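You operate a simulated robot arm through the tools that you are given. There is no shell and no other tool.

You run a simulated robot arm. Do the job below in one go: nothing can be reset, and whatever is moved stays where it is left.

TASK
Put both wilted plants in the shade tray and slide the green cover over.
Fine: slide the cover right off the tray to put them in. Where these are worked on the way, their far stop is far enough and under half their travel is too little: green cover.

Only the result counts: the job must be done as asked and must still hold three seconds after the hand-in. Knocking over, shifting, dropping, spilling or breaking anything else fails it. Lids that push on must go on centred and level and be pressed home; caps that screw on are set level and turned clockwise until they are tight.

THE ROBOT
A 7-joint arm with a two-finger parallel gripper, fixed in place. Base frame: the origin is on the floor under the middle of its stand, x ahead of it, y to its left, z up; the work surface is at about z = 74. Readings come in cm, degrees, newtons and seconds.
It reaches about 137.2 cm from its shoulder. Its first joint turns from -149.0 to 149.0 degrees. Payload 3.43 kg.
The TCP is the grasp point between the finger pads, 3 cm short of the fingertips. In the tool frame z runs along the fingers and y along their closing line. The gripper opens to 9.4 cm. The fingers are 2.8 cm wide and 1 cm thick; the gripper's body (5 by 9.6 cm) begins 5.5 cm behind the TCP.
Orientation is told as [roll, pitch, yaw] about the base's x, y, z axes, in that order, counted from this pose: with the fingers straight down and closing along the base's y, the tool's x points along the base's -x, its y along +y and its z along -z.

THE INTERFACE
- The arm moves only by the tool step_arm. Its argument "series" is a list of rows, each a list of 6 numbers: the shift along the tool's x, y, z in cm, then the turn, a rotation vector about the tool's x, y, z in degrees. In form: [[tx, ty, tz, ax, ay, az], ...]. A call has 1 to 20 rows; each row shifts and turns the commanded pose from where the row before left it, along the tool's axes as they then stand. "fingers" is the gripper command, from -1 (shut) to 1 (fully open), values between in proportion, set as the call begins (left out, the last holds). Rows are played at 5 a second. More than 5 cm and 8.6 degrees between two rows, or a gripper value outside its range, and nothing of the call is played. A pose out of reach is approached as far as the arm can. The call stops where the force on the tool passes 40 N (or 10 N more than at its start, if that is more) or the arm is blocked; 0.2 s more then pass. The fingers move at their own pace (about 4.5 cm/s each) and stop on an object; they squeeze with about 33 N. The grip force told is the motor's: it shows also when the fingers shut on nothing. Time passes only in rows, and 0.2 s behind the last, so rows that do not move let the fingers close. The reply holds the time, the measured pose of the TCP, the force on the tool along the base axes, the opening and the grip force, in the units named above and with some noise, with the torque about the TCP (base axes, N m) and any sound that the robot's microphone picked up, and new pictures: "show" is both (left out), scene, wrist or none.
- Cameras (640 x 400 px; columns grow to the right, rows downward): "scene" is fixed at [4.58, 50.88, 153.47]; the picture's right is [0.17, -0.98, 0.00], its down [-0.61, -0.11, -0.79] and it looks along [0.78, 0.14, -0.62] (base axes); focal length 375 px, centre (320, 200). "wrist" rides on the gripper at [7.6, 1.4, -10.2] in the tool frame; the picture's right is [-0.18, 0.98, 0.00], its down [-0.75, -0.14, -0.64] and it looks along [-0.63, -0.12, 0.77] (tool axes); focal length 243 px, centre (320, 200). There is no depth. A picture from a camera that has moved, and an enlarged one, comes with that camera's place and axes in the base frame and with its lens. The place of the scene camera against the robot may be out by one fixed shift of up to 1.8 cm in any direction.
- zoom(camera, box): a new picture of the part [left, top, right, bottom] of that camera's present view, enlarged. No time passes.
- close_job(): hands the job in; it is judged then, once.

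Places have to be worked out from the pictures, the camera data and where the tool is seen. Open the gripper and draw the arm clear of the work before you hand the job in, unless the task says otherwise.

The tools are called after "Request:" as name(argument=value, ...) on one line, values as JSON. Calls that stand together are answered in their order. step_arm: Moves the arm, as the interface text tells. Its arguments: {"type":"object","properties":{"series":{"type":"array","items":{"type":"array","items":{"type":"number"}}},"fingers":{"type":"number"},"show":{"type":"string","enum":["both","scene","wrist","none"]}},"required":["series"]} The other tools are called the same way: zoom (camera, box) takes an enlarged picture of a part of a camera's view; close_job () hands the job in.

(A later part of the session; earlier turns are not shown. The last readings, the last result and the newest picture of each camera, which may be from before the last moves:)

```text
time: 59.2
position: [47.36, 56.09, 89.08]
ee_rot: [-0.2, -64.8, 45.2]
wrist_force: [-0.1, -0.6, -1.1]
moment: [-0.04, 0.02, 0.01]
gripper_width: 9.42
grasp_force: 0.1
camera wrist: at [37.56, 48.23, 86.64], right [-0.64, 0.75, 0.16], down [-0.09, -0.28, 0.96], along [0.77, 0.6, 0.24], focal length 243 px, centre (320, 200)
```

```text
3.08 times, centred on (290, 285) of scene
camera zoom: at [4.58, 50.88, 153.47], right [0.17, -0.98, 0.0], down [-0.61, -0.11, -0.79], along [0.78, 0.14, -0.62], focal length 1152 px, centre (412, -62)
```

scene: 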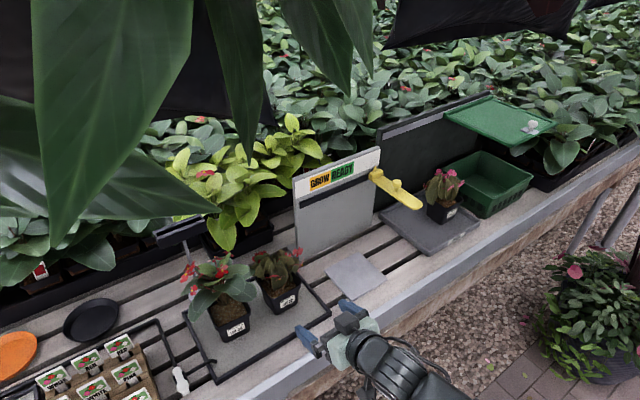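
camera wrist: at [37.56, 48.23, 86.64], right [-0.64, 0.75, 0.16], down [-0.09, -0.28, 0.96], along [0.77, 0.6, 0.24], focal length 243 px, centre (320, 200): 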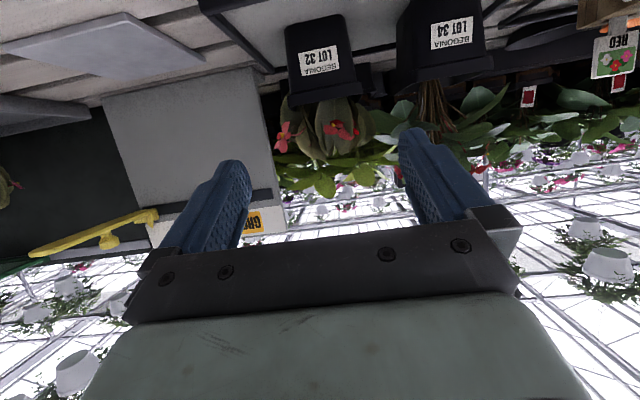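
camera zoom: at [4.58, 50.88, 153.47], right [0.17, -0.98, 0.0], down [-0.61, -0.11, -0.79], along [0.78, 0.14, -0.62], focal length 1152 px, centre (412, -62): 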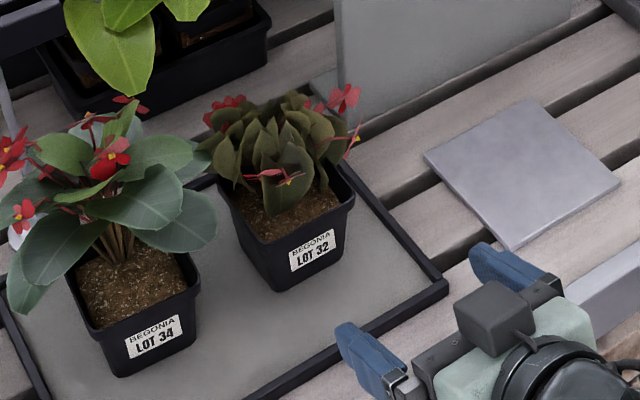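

LOT 32's rim front is at about e2≈90, centred at e1≈−6.4 and at the same height as LOT 33's, with about 2 cm between my left finger's path and LOT 34's pot. I'll lower to z≈82.2 and advance to just short of it.

Request:
step_arm(series=[[2.08, 0.12, 0.98, 0, 0, 0], [2.08, 0.12, 0.98, 0, 0, 0], [2.08, 0, 0.98, 0, 0, 0], [0, 0, 0, 0, 0, 0], [-0.85, 0, 1.81, 0, 0, 0], [-0.85, 0, 1.81, 0, 0, 0], [-0.85, 0, 1.81, 0, 0, 0], [-0.85, 0, 1.81, 0, 0, 0], [-0.85, 0, 1.81, 0, 0, 0], [0, 0, 0, 0, 0, 0]], show="both")

Request:
zoom(camera="wrist", box=[200, 40, 480, 240])

Request:
zoom(camera="scene", box=[210, 230, 350, 340])

```text
time: 61.4
position: [54.32, 63.27, 81.95]
ee_rot: [-0.2, -64.7, 45.2]
wrist_force: [-0.3, 0.1, 0.1]
moment: [0.04, 0.02, 0.01]
gripper_width: 9.42
grasp_force: 0.0
camera wrist: at [44.41, 55.62, 79.6], right [-0.64, 0.75, 0.16], down [-0.09, -0.28, 0.96], along [0.77, 0.6, 0.24], focal length 243 px, centre (320, 200)
```

scene: 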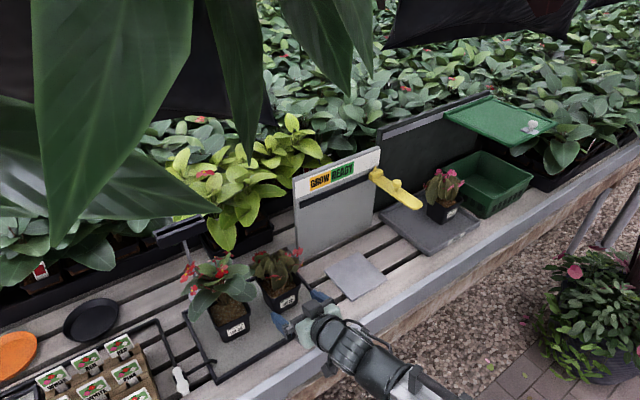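
wrist: 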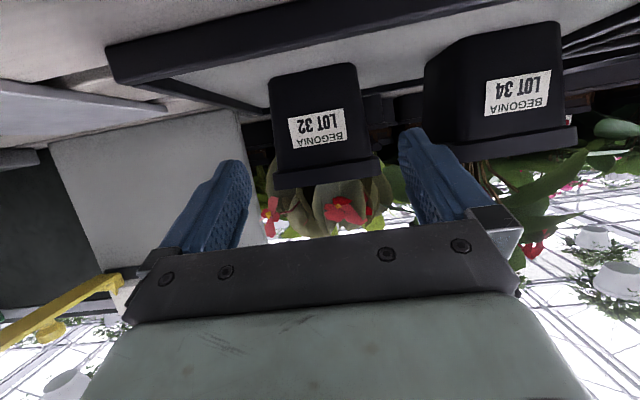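

```text
2.00 times, centred on (340, 140) of wrist
camera zoom: at [44.41, 55.62, 79.6], right [-0.64, 0.75, 0.16], down [-0.09, -0.28, 0.96], along [0.77, 0.6, 0.24], focal length 485 px, centre (280, 320)
```

zoom: 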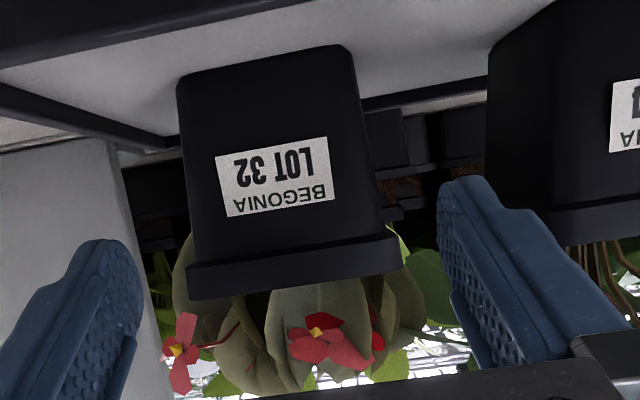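

```text
3.64 times, centred on (280, 285) of scene
camera zoom: at [4.58, 50.88, 153.47], right [0.17, -0.98, 0.0], down [-0.61, -0.11, -0.79], along [0.78, 0.14, -0.62], focal length 1362 px, centre (466, -109)
```

zoom: 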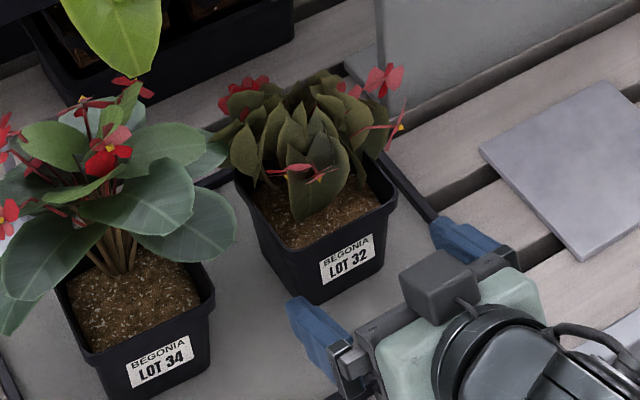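

Aligned to within about 2 mm. I'll shift 0.2 cm left and advance until the tips reach the rim's front corners, then recheck.

Request:
step_arm(series=[[0, 0.2, 0, 0, 0, 0], [-0.64, 0, 1.36, 0, 0, 0], [-0.64, 0, 1.36, 0, 0, 0], [-0.64, 0, 1.36, 0, 0, 0], [0, 0, 0, 0, 0, 0]], show="both")

Request:
zoom(camera="wrist", box=[200, 40, 480, 240])

Request:
zoom(camera="scene", box=[210, 230, 350, 340])

```text
time: 62.6
position: [57.31, 66.69, 82.07]
ee_rot: [-0.2, -64.8, 45.0]
wrist_force: [-0.5, 0.6, 0.1]
moment: [-0.03, -0.02, -0.01]
gripper_width: 9.39
grasp_force: 0.1
camera wrist: at [47.45, 58.91, 79.63], right [-0.64, 0.75, 0.16], down [-0.09, -0.28, 0.96], along [0.77, 0.6, 0.24], focal length 243 px, centre (320, 200)
```

scene: 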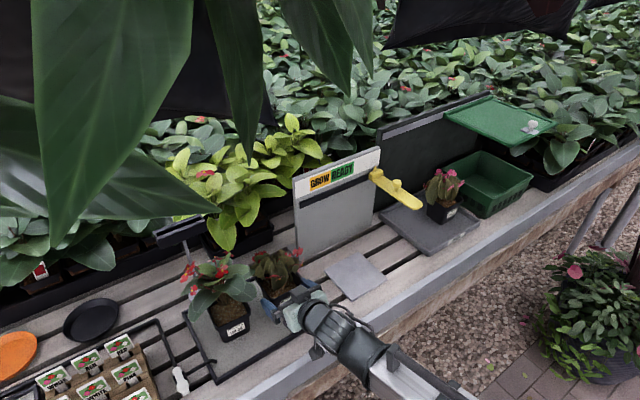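
wrist: 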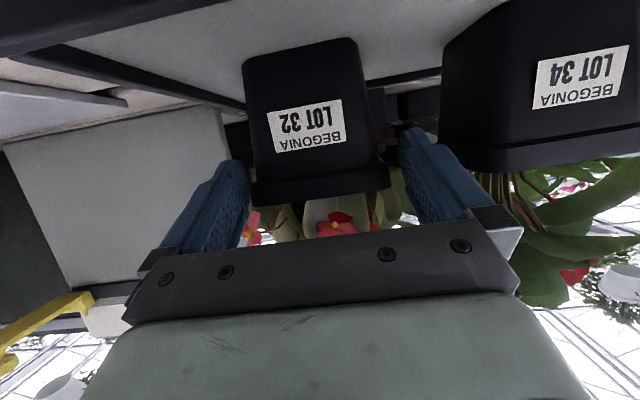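

```text
2.00 times, centred on (340, 140) of wrist
camera zoom: at [47.45, 58.91, 79.63], right [-0.64, 0.75, 0.16], down [-0.09, -0.28, 0.96], along [0.77, 0.6, 0.24], focal length 485 px, centre (280, 320)
```

zoom: 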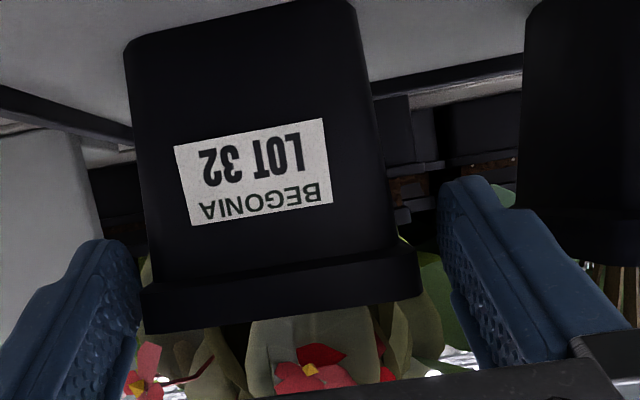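

```text
3.64 times, centred on (280, 285) of scene
camera zoom: at [4.58, 50.88, 153.47], right [0.17, -0.98, 0.0], down [-0.61, -0.11, -0.79], along [0.78, 0.14, -0.62], focal length 1362 px, centre (466, -109)
```

zoom: 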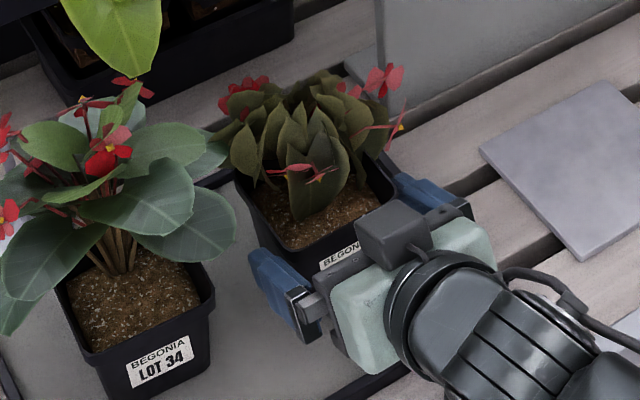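

Centred within a millimetre, and the rim measures about 8.64 cm wide. I'll advance the last 3 cm slowly.

Request:
step_arm(series=[[-0.32, 0, 0.68, 0, 0, 0], [-0.32, 0, 0.68, 0, 0, 0], [-0.32, 0, 0.68, 0, 0, 0], [-0.32, 0, 0.68, 0, 0, 0], [0, 0, 0, 0, 0, 0]], show="both")

Request:
zoom(camera="wrist", box=[200, 40, 480, 240])

Request:
zoom(camera="scene", box=[210, 230, 350, 340])

```text
time: 63.8
position: [59.4, 68.69, 82.38]
ee_rot: [-0.1, -64.9, 45.1]
wrist_force: [-0.7, -1.0, -0.1]
moment: [0.02, -0.01, 0.0]
gripper_width: 9.4
grasp_force: 0.0
camera wrist: at [49.65, 60.97, 79.79], right [-0.64, 0.75, 0.17], down [-0.09, -0.28, 0.96], along [0.77, 0.6, 0.24], focal length 243 px, centre (320, 200)
```

scene: 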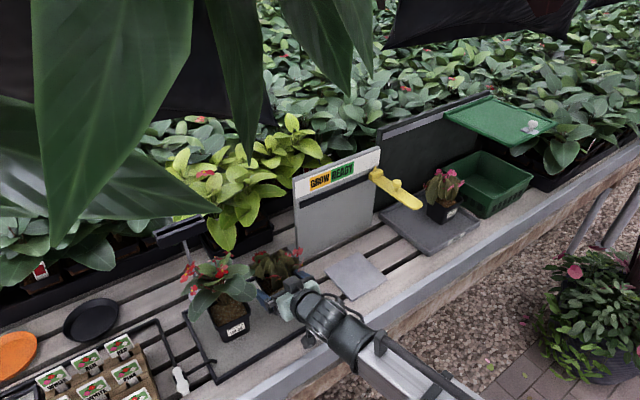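
wrist: 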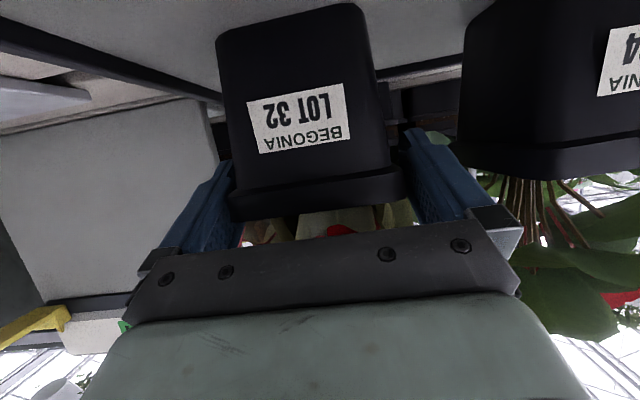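

```text
2.00 times, centred on (340, 140) of wrist
camera zoom: at [49.65, 60.97, 79.79], right [-0.64, 0.75, 0.17], down [-0.09, -0.28, 0.96], along [0.77, 0.6, 0.24], focal length 485 px, centre (280, 320)
```

zoom: 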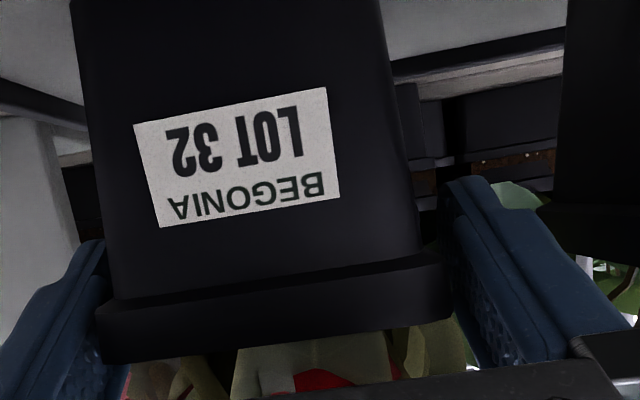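

```text
3.64 times, centred on (280, 285) of scene
camera zoom: at [4.58, 50.88, 153.47], right [0.17, -0.98, 0.0], down [-0.61, -0.11, -0.79], along [0.78, 0.14, -0.62], focal length 1362 px, centre (466, -109)
```

zoom: 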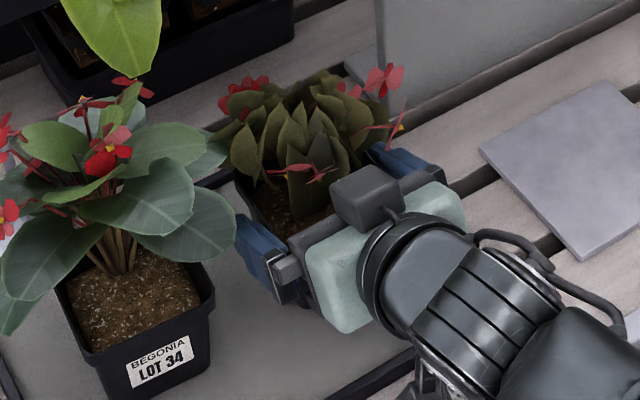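

No contact so far. I'll close on the rim now.

Request:
step_arm(series=[[0, 0, 0, 0, 0, 0], [0, 0, 0, 0, 0, 0], [0, 0, 0, 0, 0, 0], [0, 0, 0, 0, 0, 0]], fingers=-1, show="none")

Request:
zoom(camera="wrist", box=[200, 40, 480, 240])

Request:
zoom(camera="scene", box=[210, 230, 350, 340])

```text
time: 64.8
position: [59.57, 68.75, 82.23]
ee_rot: [-0.2, -64.9, 45.1]
wrist_force: [0.3, -1.0, 1.9]
moment: [-0.06, 0.01, 0.01]
gripper_width: 8.66
grasp_force: 33.0
```

```text
2.00 times, centred on (340, 140) of wrist
camera zoom: at [49.65, 60.96, 79.79], right [-0.64, 0.75, 0.17], down [-0.09, -0.28, 0.96], along [0.77, 0.6, 0.24], focal length 485 px, centre (280, 320)
```

zoom: 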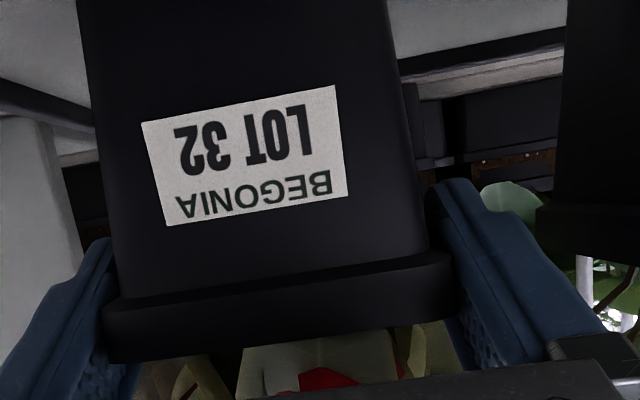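

```text
3.64 times, centred on (280, 285) of scene
camera zoom: at [4.58, 50.88, 153.47], right [0.17, -0.98, 0.0], down [-0.61, -0.11, -0.79], along [0.78, 0.14, -0.62], focal length 1362 px, centre (466, -109)
```

zoom: 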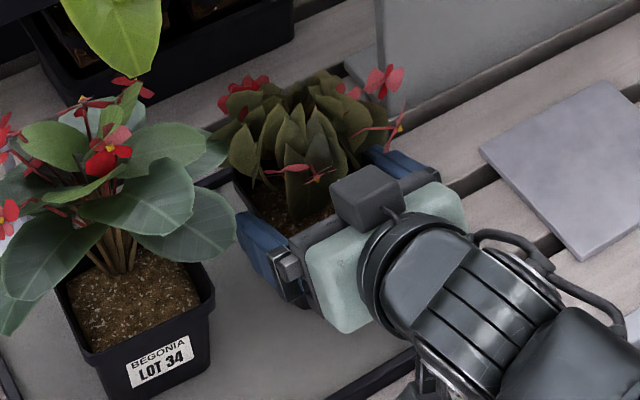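

Gripped at 8.66 cm. I'll lift about 1.3 cm, then move right away from LOT 34's leaves before lifting further.

Request:
step_arm(series=[[-0.45, 0, -0.21, 0, 0, 0], [-0.72, 0, -0.34, 0, 0, 0], [0, -0.8, 0, 0, 0, 0], [0.2, -1.2, -0.45, 0, 0, 0], [0.2, -1.0, -0.45, 0, 0, 0], [0, 0, 0, 0, 0, 0]], show="both")

Request:
zoom(camera="scene", box=[210, 230, 350, 340])

```text
time: 66.2
position: [60.88, 65.95, 83.49]
ee_rot: [-0.3, -64.7, 45.0]
wrist_force: [-0.5, 0.0, -2.6]
moment: [-0.06, 0.03, -0.01]
gripper_width: 8.67
grasp_force: 33.4
camera wrist: at [51.08, 58.23, 81.05], right [-0.64, 0.75, 0.17], down [-0.09, -0.28, 0.96], along [0.77, 0.6, 0.24], focal length 243 px, centre (320, 200)
```

scene: 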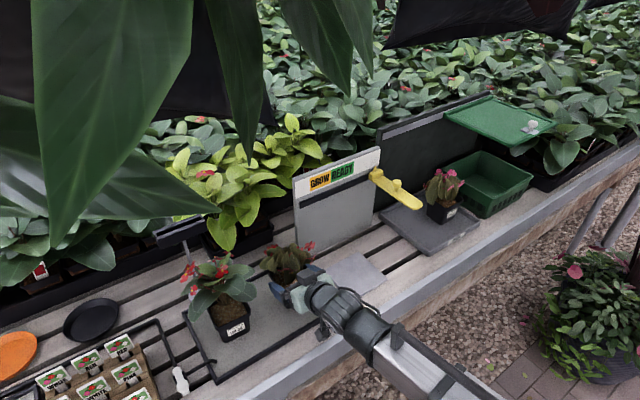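
wrist: 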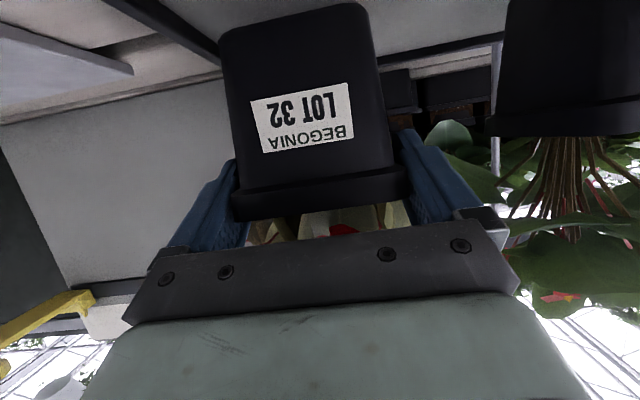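

```text
3.64 times, centred on (280, 285) of scene
camera zoom: at [4.58, 50.88, 153.47], right [0.17, -0.98, 0.0], down [-0.61, -0.11, -0.79], along [0.78, 0.14, -0.62], focal length 1362 px, centre (466, -109)
```

zoom: 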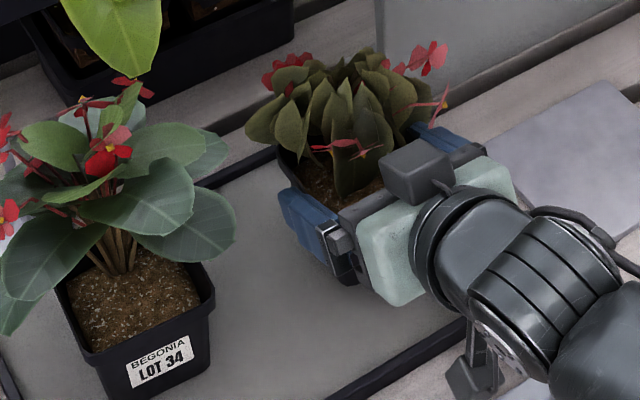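

LOT 32 is up and clear of LOT 34. I'll raise it above the yellow bar's height and draw it back to the bench front.

Request:
step_arm(series=[[-1.4, 0, -0.66, 0, 0, 0], [-2.26, 0, -1.07, 0, 0, 0], [-2.26, 0, -1.07, 0, 0, 0], [-2.26, 0, -1.07, 0, 0, 0], [-2.26, 0, -1.07, 0, 0, 0], [-2.26, 0, -1.07, 0, 0, 0], [-0.9, 0, -0.43, 0, 0, 0], [0.6, 0, -1.3, 0, 0, 0], [1.07, 0, -2.26, 0, 0, 0], [1.07, 0, -2.26, 0, 0, 0], [1.07, 0, -2.26, 0, 0, 0], [1.07, 0, -2.26, 0, 0, 0], [1.07, 0, -2.26, 0, 0, 0], [1.07, 0, -2.26, 0, 0, 0], [0.3, 0, -0.6, 0, 0, 0], [0, 0, 0, 0, 0, 0]], show="both")

```text
time: 69.6
position: [48.83, 53.94, 98.47]
ee_rot: [-0.2, -64.7, 45.0]
wrist_force: [-0.1, -0.2, -3.0]
moment: [-0.03, 0.07, -0.01]
gripper_width: 8.66
grasp_force: 33.3
camera wrist: at [38.95, 46.13, 96.07], right [-0.64, 0.75, 0.17], down [-0.08, -0.28, 0.96], along [0.77, 0.6, 0.24], focal length 243 px, centre (320, 200)
```

scene: 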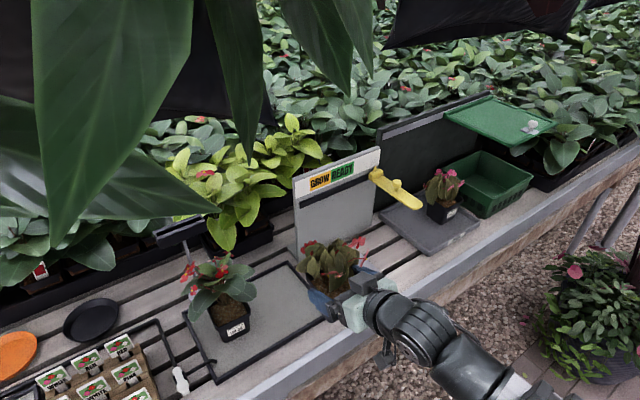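
wrist: 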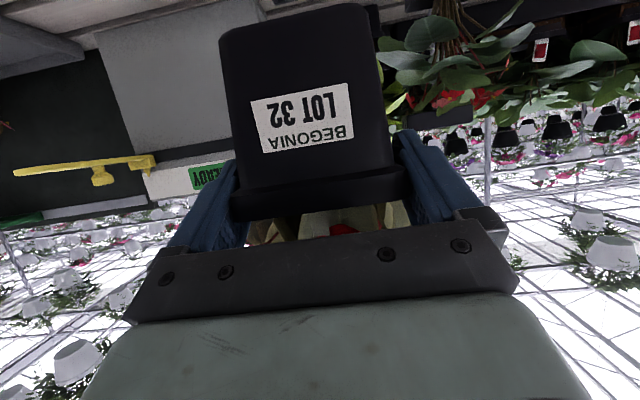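

Request:
step_arm(series=[[0, -1.5, 0, 0, 0, 0], [0, -3, 0, 0, 0, 0], [0, -3, 0, 0, 0, 0], [0, -3, 0, 0, 0, 0], [0, -3, 0, 0, 0, 0], [0, -3, 0, 0, 0, 0], [0, -3, 0, 0, 0, 0], [0, -1.5, 0, 0, 0, 0], [0, 0, 0, 0, 0, 0]], show="scene")

Request:
zoom(camera="scene", box=[330, 140, 490, 280])

```text
time: 71.6
position: [63.65, 39.01, 98.6]
ee_rot: [-0.1, -64.6, 45.3]
wrist_force: [-1.0, 0.3, -1.8]
moment: [-0.02, 0.02, 0.01]
gripper_width: 8.64
grasp_force: 32.9
```

scene: 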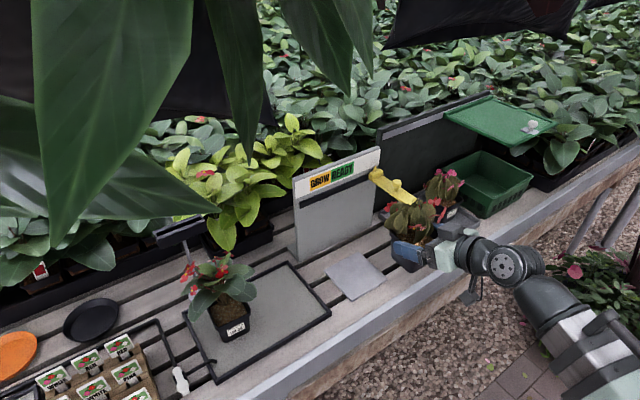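

```text
2.86 times, centred on (410, 210) of scene
camera zoom: at [4.58, 50.88, 153.47], right [0.17, -0.98, 0.0], down [-0.61, -0.11, -0.79], along [0.78, 0.14, -0.62], focal length 1070 px, centre (63, 171)
```

zoom: 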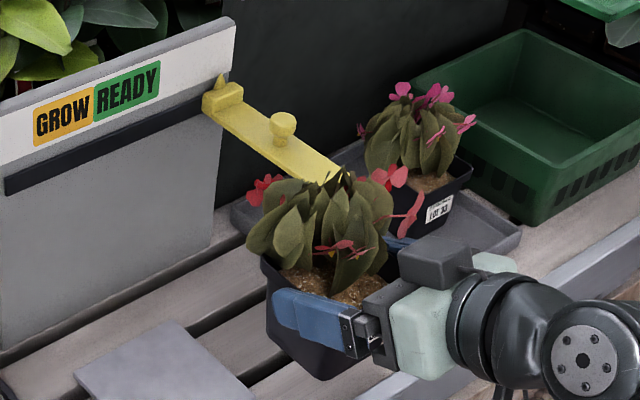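

I'll take another 1.5 cm of clearance towards the front while passing the bar, then carry on to the tray.

Request:
step_arm(series=[[0.64, -1, -1.36, 0, 0, 0], [0, -3, 0, 0, 0, 0], [0, -3, 0, 0, 0, 0], [0, -3, 0, 0, 0, 0], [0, -3, 0, 0, 0, 0], [0, -3, 0, 0, 0, 0], [0, -3, 0, 0, 0, 0], [0, -3, 0, 0, 0, 0], [0, -1.2, 0, 0, 0, 0], [0, 0, 0, 0, 0, 0]], show="both")

Request:
zoom(camera="scene", box=[360, 120, 540, 270])

```text
time: 73.8
position: [78.64, 21.54, 98.61]
ee_rot: [-0.2, -64.7, 45.1]
wrist_force: [0.2, -0.3, -2.0]
moment: [-0.02, 0.04, -0.03]
gripper_width: 8.67
grasp_force: 33.0
camera wrist: at [68.94, 13.75, 96.14], right [-0.64, 0.75, 0.17], down [-0.09, -0.28, 0.96], along [0.77, 0.6, 0.24], focal length 243 px, centre (320, 200)
```

scene: 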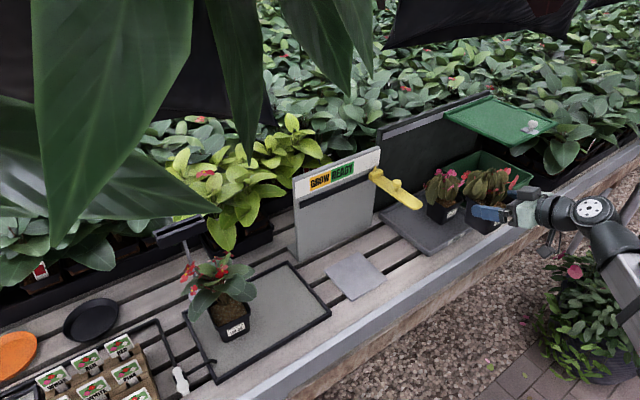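
wrist: 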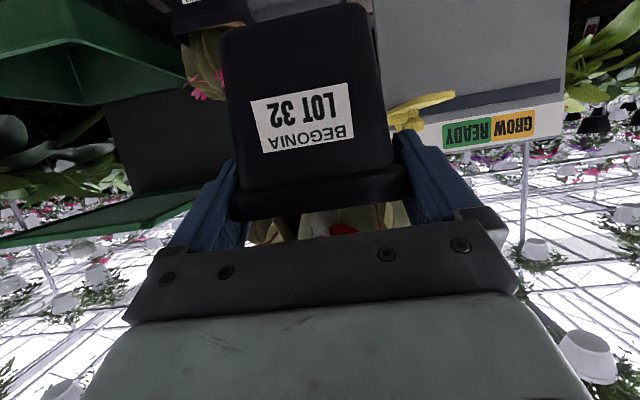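

```text
2.67 times, centred on (450, 195) of scene
camera zoom: at [4.58, 50.88, 153.47], right [0.17, -0.98, 0.0], down [-0.61, -0.11, -0.79], along [0.78, 0.14, -0.62], focal length 999 px, centre (-27, 213)
```

zoom: 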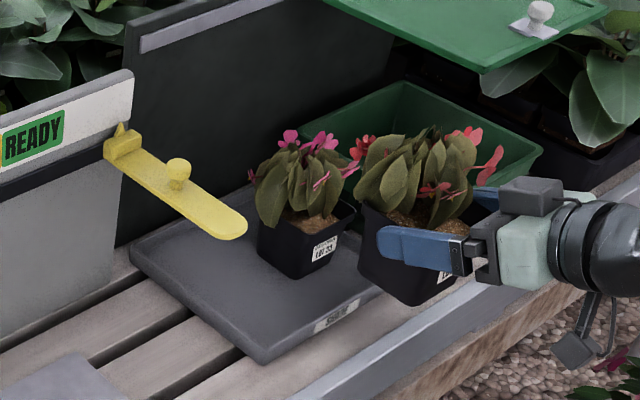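

Now at e1=40.4, in line with the tray's left half. I'll lower in front of the bench to just above tray-rim level.

Request:
step_arm(series=[[1.2, -0.4, 0.57, 0, 0, 0], [2.26, 0, 1.07, 0, 0, 0], [2.26, 0, 1.07, 0, 0, 0], [2.26, 0, 1.07, 0, 0, 0], [2.26, 0, 1.07, 0, 0, 0], [0.3, 0, 0.14, 0, 0, 0], [0, 0, 0, 0, 0, 0]], show="both")

Request:
zoom(camera="scene", box=[360, 120, 540, 270])

```text
time: 75.4
position: [79.01, 21.27, 86.91]
ee_rot: [-0.2, -64.8, 45.1]
wrist_force: [1.0, 0.3, -3.1]
moment: [-0.03, 0.05, 0.02]
gripper_width: 8.67
grasp_force: 33.1
camera wrist: at [69.29, 13.46, 84.48], right [-0.64, 0.75, 0.16], down [-0.09, -0.28, 0.96], along [0.77, 0.6, 0.24], focal length 243 px, centre (320, 200)
```

scene: 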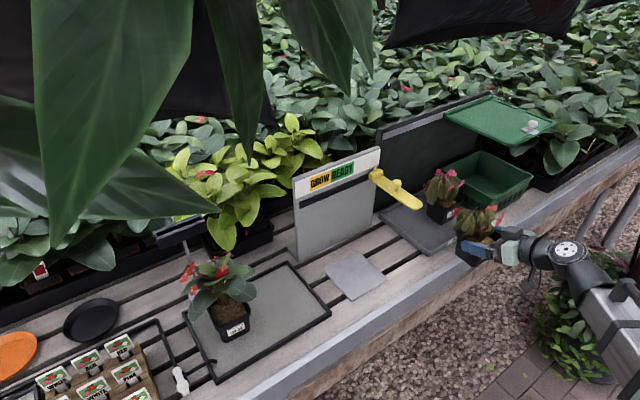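
wrist: 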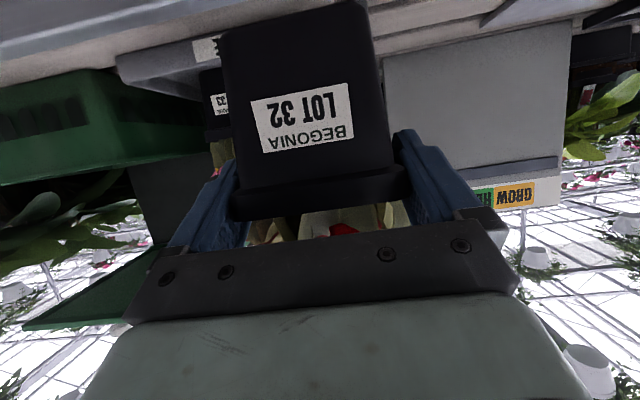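

```text
2.67 times, centred on (450, 195) of scene
camera zoom: at [4.58, 50.88, 153.47], right [0.17, -0.98, 0.0], down [-0.61, -0.11, -0.79], along [0.78, 0.14, -0.62], focal length 999 px, centre (-27, 213)
```

zoom: 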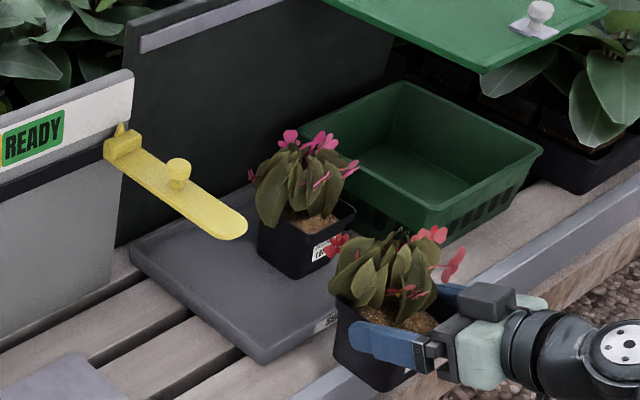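

Request:
step_arm(series=[[-0.64, 0, 1.36, 0, 0, 0], [-0.85, 0, 1.81, 0, 0, 0], [-0.85, 0, 1.81, 0, 0, 0], [-0.85, 0, 1.81, 0, 0, 0], [-0.85, 0, 1.81, 0, 0, 0], [-0.64, 0, 1.36, 0, 0, 0], [0, 0, 0, 0, 0, 0]], show="both")

Request:
zoom(camera="scene", box=[380, 140, 520, 260])

```text
time: 77.0
position: [86.95, 28.92, 86.98]
ee_rot: [-0.2, -64.8, 45.1]
wrist_force: [-0.2, 0.4, -2.9]
moment: [-0.02, 0.03, -0.01]
gripper_width: 8.65
grasp_force: 32.9
camera wrist: at [77.1, 21.11, 84.52], right [-0.64, 0.75, 0.17], down [-0.09, -0.28, 0.96], along [0.77, 0.6, 0.24], focal length 243 px, centre (320, 200)
```

scene: 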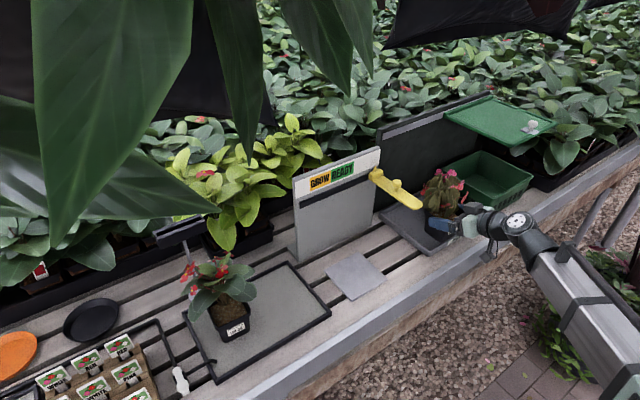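
wrist: 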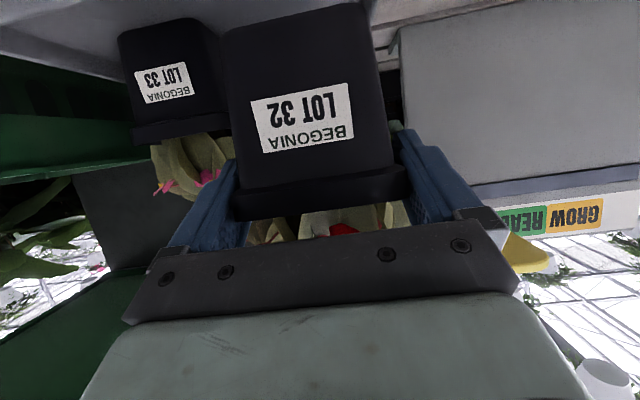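

```text
3.33 times, centred on (450, 200) of scene
camera zoom: at [4.58, 50.88, 153.47], right [0.17, -0.98, 0.0], down [-0.61, -0.11, -0.79], along [0.78, 0.14, -0.62], focal length 1248 px, centre (-113, 200)
```

zoom: 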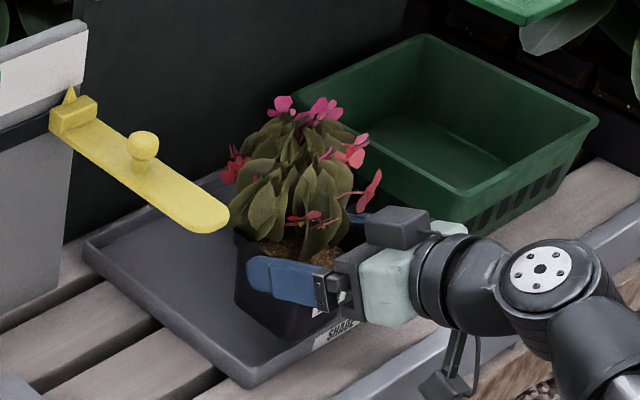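

Clear of LOT 33 with a good gap. I'll go 4.5 cm further in, nudging 0.25 cm left, and then lower.

Request:
step_arm(series=[[-0.64, 0.25, 1.36, 0, 0, 0], [-0.64, 0, 1.36, 0, 0, 0], [-0.64, 0, 1.36, 0, 0, 0], [0, 0, 0, 0, 0, 0]], show="both")

Request:
zoom(camera="scene", box=[380, 140, 520, 260])

Request:
zoom(camera="wrist", box=[40, 0, 440, 260])

```text
time: 78.0
position: [90.07, 32.24, 86.92]
ee_rot: [-0.2, -64.9, 45.0]
wrist_force: [-0.2, -0.3, -2.7]
moment: [-0.03, 0.04, 0.01]
gripper_width: 8.66
grasp_force: 33.0
camera wrist: at [80.2, 24.48, 84.45], right [-0.64, 0.75, 0.17], down [-0.09, -0.28, 0.96], along [0.77, 0.6, 0.24], focal length 243 px, centre (320, 200)
```

scene: 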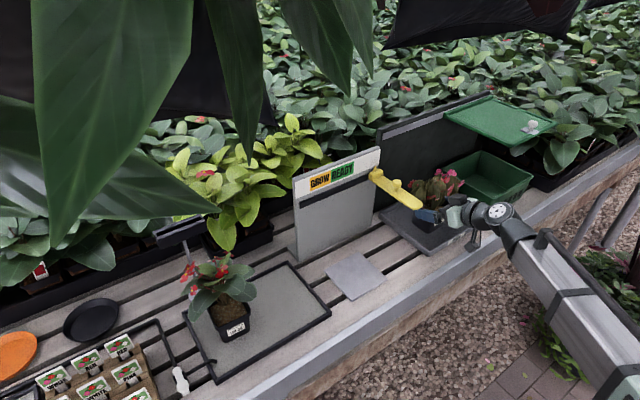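
wrist: 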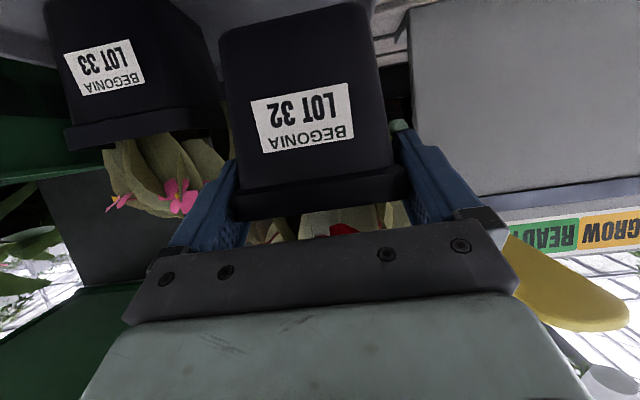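

```text
3.33 times, centred on (450, 200) of scene
camera zoom: at [4.58, 50.88, 153.47], right [0.17, -0.98, 0.0], down [-0.61, -0.11, -0.79], along [0.78, 0.14, -0.62], focal length 1248 px, centre (-113, 200)
```

zoom: 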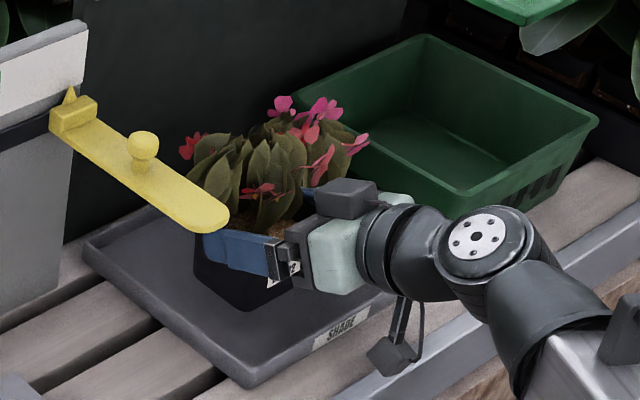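

```text
1.54 times, centred on (240, 130) of wrist
camera zoom: at [80.2, 24.48, 84.45], right [-0.64, 0.75, 0.17], down [-0.09, -0.28, 0.96], along [0.77, 0.6, 0.24], focal length 373 px, centre (443, 308)
```

zoom: 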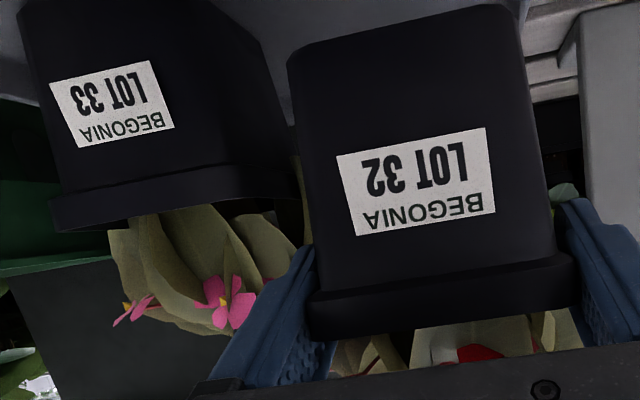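

The pot is over the tray's left half, clear of the tray edge and LOT 33. I'll lower it.

Request:
step_arm(series=[[0.9, 0, 0.43, 0, 0, 0], [0.9, 0, 0.43, 0, 0, 0], [0.9, 0, 0.43, 0, 0, 0], [0.45, 0, 0.21, 0, 0, 0], [0.27, 0, 0.13, 0, 0, 0], [0, 0, 0, 0, 0, 0]], show="both")

Request:
zoom(camera="scene", box=[380, 140, 520, 260])

```text
time: 79.4
position: [90.06, 32.37, 83.05]
ee_rot: [-0.2, -64.8, 45.0]
wrist_force: [0.6, 0.6, -2.4]
moment: [-0.04, 0.02, 0.0]
gripper_width: 8.64
grasp_force: 33.1
camera wrist: at [80.23, 24.52, 80.63], right [-0.64, 0.75, 0.17], down [-0.09, -0.28, 0.96], along [0.77, 0.6, 0.24], focal length 243 px, centre (320, 200)
```

scene: 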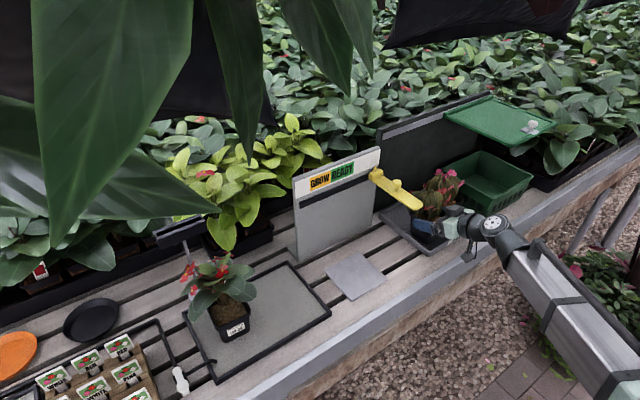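
wrist: 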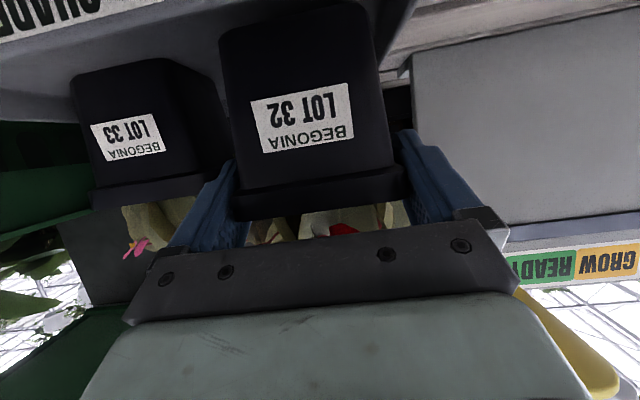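

```text
3.33 times, centred on (450, 200) of scene
camera zoom: at [4.58, 50.88, 153.47], right [0.17, -0.98, 0.0], down [-0.61, -0.11, -0.79], along [0.78, 0.14, -0.62], focal length 1248 px, centre (-113, 200)
```

zoom: 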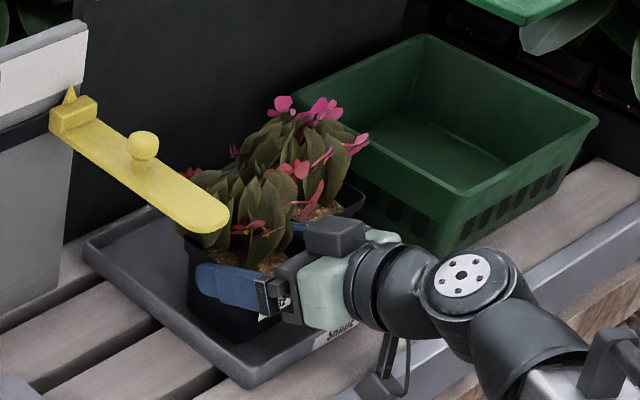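

Request:
step_arm(series=[[0.18, 0, 0.085, 0, 0, 0], [0.18, 0, 0.085, 0, 0, 0], [0.18, 0, 0.085, 0, 0, 0], [0, 0, 0, 0, 0, 0]], show="none")

```text
time: 80.4
position: [90.06, 32.44, 82.6]
ee_rot: [-0.1, -64.8, 45.0]
wrist_force: [-0.8, -0.1, -2.4]
moment: [-0.04, 0.02, -0.01]
gripper_width: 8.65
grasp_force: 32.7
```

Request:
step_arm(series=[[0.18, 0, 0.085, 0, 0, 0], [0.14, 0, 0.065, 0, 0, 0], [0, 0, 0, 0, 0, 0]], show="none")

```text
time: 81.2
position: [89.95, 32.4, 82.12]
ee_rot: [-0.2, -64.8, 45.0]
wrist_force: [-0.1, -0.2, -2.8]
moment: [-0.01, 0.03, -0.01]
gripper_width: 8.63
grasp_force: 32.4
```

Request:
step_arm(series=[[0.14, 0, 0.065, 0, 0, 0], [0.14, 0, 0.065, 0, 0, 0], [0, 0, 0, 0, 0, 0]], show="none")

```text
time: 82.0
position: [89.93, 32.3, 81.91]
ee_rot: [-0.2, -64.9, 44.9]
wrist_force: [-0.7, 4.0, 15.5]
moment: [0.21, -0.15, -0.03]
gripper_width: 8.65
grasp_force: 32.8
```

Contact: the tray has taken the pot. I'll ease off 0.1 cm and open the fingers.

Request:
step_arm(series=[[-0.1, 0, -0.05, 0, 0, 0], [0, 0, 0, 0, 0, 0]], show="none")

Request:
step_arm(series=[[0, 0, 0, 0, 0, 0], [0, 0, 0, 0, 0, 0], [0, 0, 0, 0, 0, 0]], fingers=1, show="both")

Request:
zoom(camera="wrist", box=[40, 0, 440, 260])

```text
time: 82.6
position: [89.88, 32.31, 82.03]
ee_rot: [-0.1, -64.8, 45.0]
wrist_force: [0.1, -1.5, 14.0]
moment: [0.16, 0.01, -0.09]
gripper_width: 8.66
grasp_force: 32.6
```

```text
time: 83.4
position: [89.98, 32.36, 81.94]
ee_rot: [-0.2, -64.7, 45.1]
wrist_force: [-0.1, -0.2, -0.5]
moment: [-0.04, 0.01, 0.04]
gripper_width: 9.38
grasp_force: 0.1
camera wrist: at [80.13, 24.58, 79.5], right [-0.64, 0.75, 0.17], down [-0.09, -0.28, 0.96], along [0.77, 0.6, 0.24], focal length 243 px, centre (320, 200)
```

scene: 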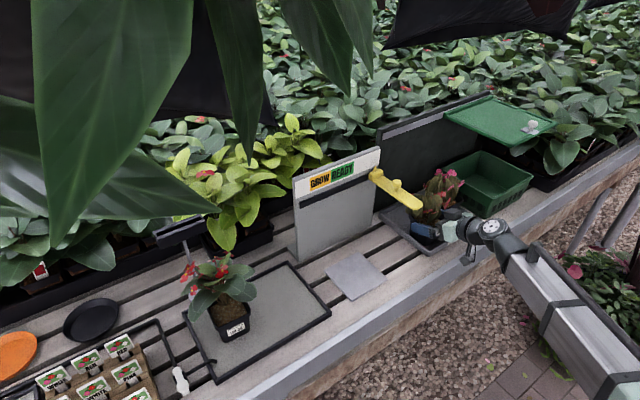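
wrist: 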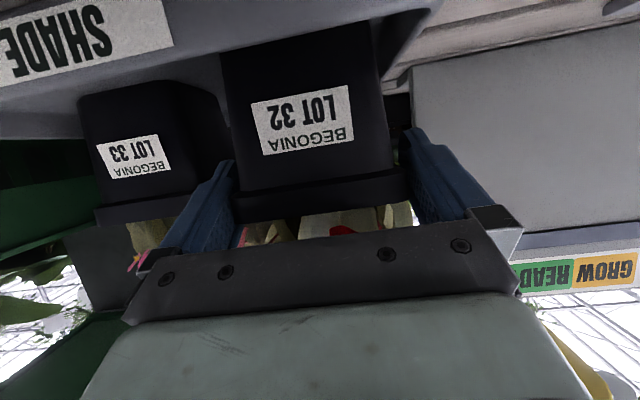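

```text
1.54 times, centred on (240, 130) of wrist
camera zoom: at [80.13, 24.58, 79.5], right [-0.64, 0.75, 0.17], down [-0.09, -0.28, 0.96], along [0.77, 0.6, 0.24], focal length 373 px, centre (443, 308)
```

zoom: 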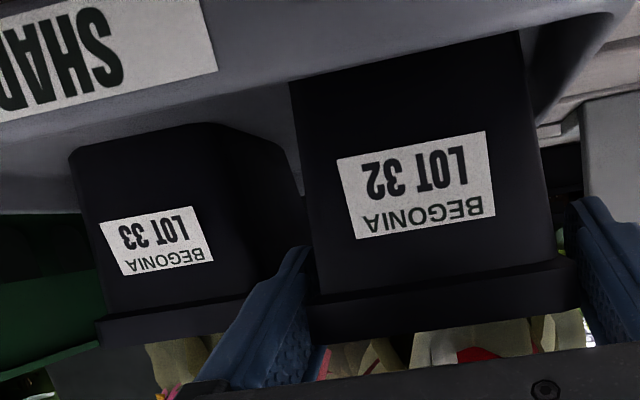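

Both pots sit behind the SHADE label, inside the tray. I'll back the hand straight out, slowly at first.

Request:
step_arm(series=[[0.43, 0, -0.9, 0, 0, 0], [0.43, 0, -0.9, 0, 0, 0], [0.43, 0, -0.9, 0, 0, 0], [0.43, 0, -0.9, 0, 0, 0], [0.64, 0, -1.36, 0, 0, 0], [0.85, 0, -1.81, 0, 0, 0], [0.85, 0, -1.81, 0, 0, 0], [0.85, 0, -1.81, 0, 0, 0], [0.85, 0, -1.81, 0, 0, 0], [0, 0, 0, 0, 0, 0]], show="both")

Request:
zoom(camera="scene", box=[380, 120, 540, 260])

Request:
zoom(camera="wrist", box=[160, 0, 560, 250])

```text
time: 85.6
position: [80.51, 22.83, 82.02]
ee_rot: [-0.2, -64.7, 45.2]
wrist_force: [-0.6, -0.5, -0.1]
moment: [0.01, 0.01, 0.0]
gripper_width: 9.38
grasp_force: 0.1
camera wrist: at [70.61, 15.05, 79.56], right [-0.64, 0.75, 0.17], down [-0.09, -0.28, 0.96], along [0.77, 0.6, 0.24], focal length 243 px, centre (320, 200)
```

scene: 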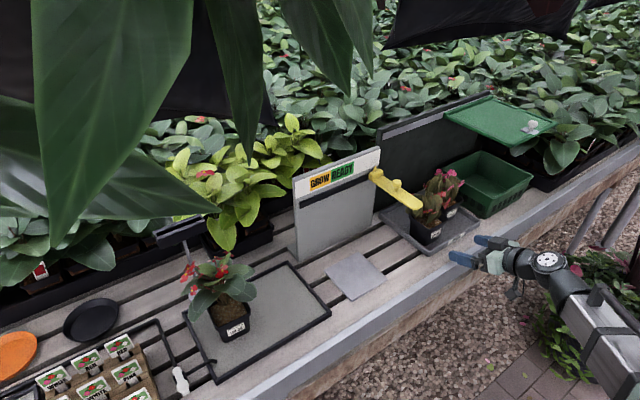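
wrist: 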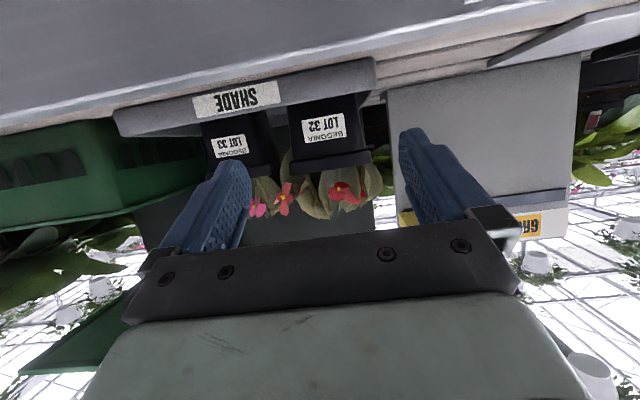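

```text
2.86 times, centred on (460, 190) of scene
camera zoom: at [4.58, 50.88, 153.47], right [0.17, -0.98, 0.0], down [-0.61, -0.11, -0.79], along [0.78, 0.14, -0.62], focal length 1070 px, centre (-80, 229)
```

zoom: 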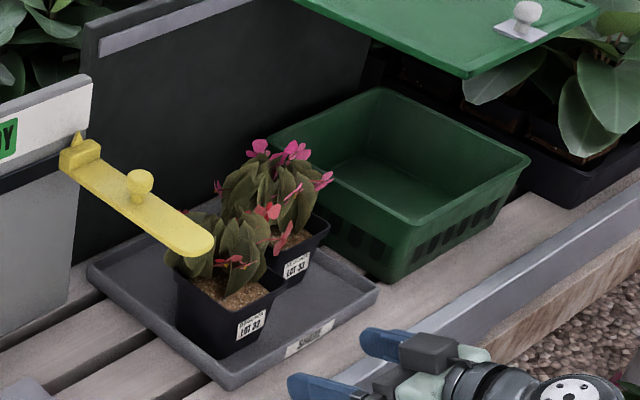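

```text
1.60 times, centred on (360, 125) of wrist
camera zoom: at [70.61, 15.05, 79.56], right [-0.64, 0.75, 0.17], down [-0.09, -0.28, 0.96], along [0.77, 0.6, 0.24], focal length 388 px, centre (256, 320)
```

zoom: 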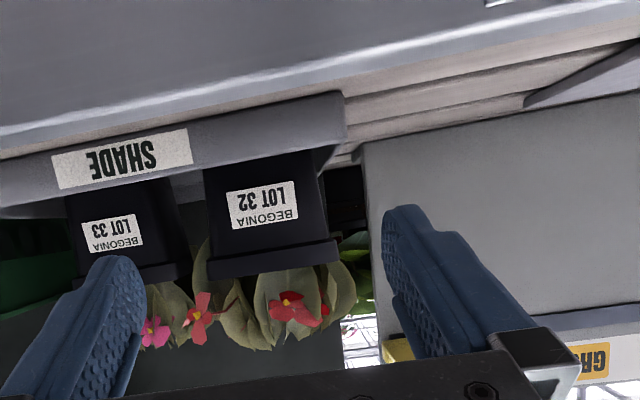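

Both wilted plants stand in the SHADE tray. Now I'll rise in front of the bench and travel right towards the cover knob at about (110.3, 7.7).

Request:
step_arm(series=[[-2.7, -1.6, -1.28, 0, 0, 0], [-2.7, -3.2, -1.28, 0, 0, 0], [-2.7, -3.2, -1.28, 0, 0, 0], [-2.7, -3.2, -1.28, 0, 0, 0], [-2.7, -3.2, -1.28, 0, 0, 0], [-2.7, -3.2, -1.28, 0, 0, 0], [-2.7, -3.2, -1.28, 0, 0, 0], [-2.7, -3.2, -1.28, 0, 0, 0], [-2.7, -3.2, -1.28, 0, 0, 0], [-2.7, -3.2, -1.28, 0, 0, 0], [-2.7, -1.3, -1.28, 0, 0, 0], [-2.7, 0, -1.28, 0, 0, 0], [0, 0, 0, 0, 0, 0]], show="scene")

```text
time: 88.4
position: [102.7, 0.29, 117.96]
ee_rot: [-0.2, -64.9, 45.0]
wrist_force: [0.1, 0.3, 0.4]
moment: [0.01, 0.0, -0.03]
gripper_width: 9.42
grasp_force: 0.0
```

scene: 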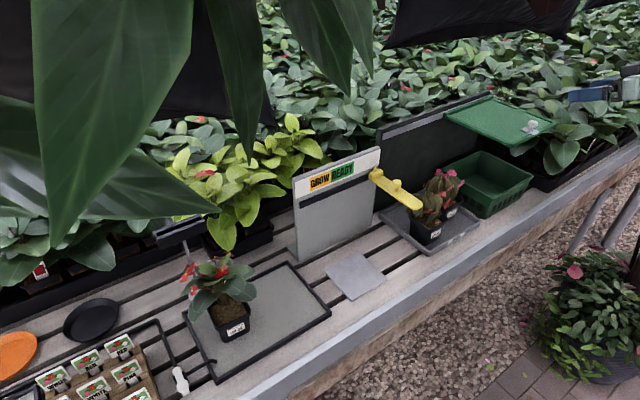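

Now I'll bring the tool back to vertical, in place.

Request:
step_arm(series=[[0, 0, 0, 0, 8.1, 0], [0, 0, 0, 0, 8.1, 0], [0, 0, 0, 0, 8.1, 0], [0, 0, 0, 0, 8.1, 0], [0, 0, 0, 0, 8.1, 0], [0, 0, 0, 0, 8.1, 0], [0, 0, 0, 0, 8.1, 0], [0, 0, 0, 0, 8.1, 0], [0, 0, 0, 0, 0, 0]], show="both")

```text
time: 90.4
position: [102.67, 0.29, 117.83]
ee_rot: [-0.2, 0.2, 44.7]
wrist_force: [0.4, 0.8, 0.2]
moment: [-0.01, 0.05, 0.02]
gripper_width: 9.41
grasp_force: 0.1
camera wrist: at [96.37, -3.95, 128.18], right [-0.56, 0.83, 0.0], down [0.63, 0.43, 0.64], along [0.53, 0.36, -0.77], focal length 243 px, centre (320, 200)
```

scene: 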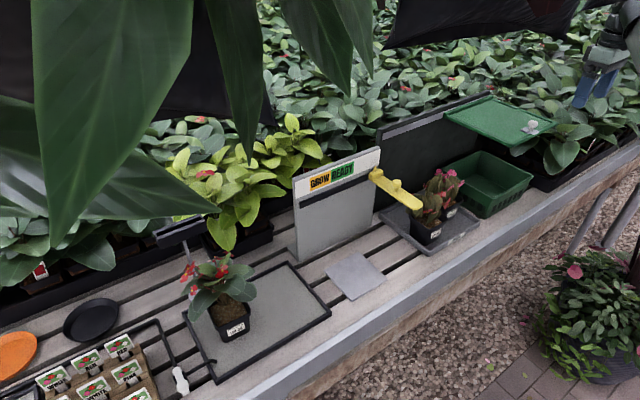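
wrist: 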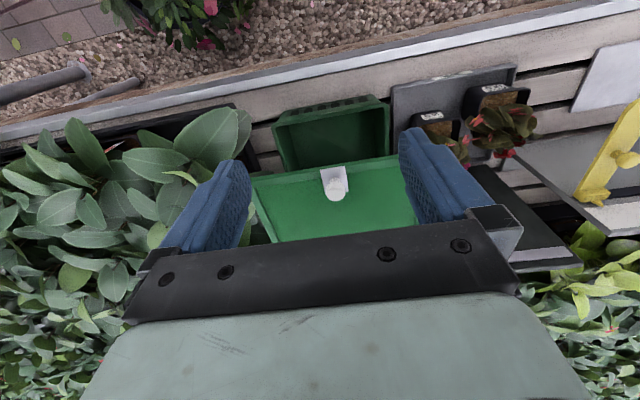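

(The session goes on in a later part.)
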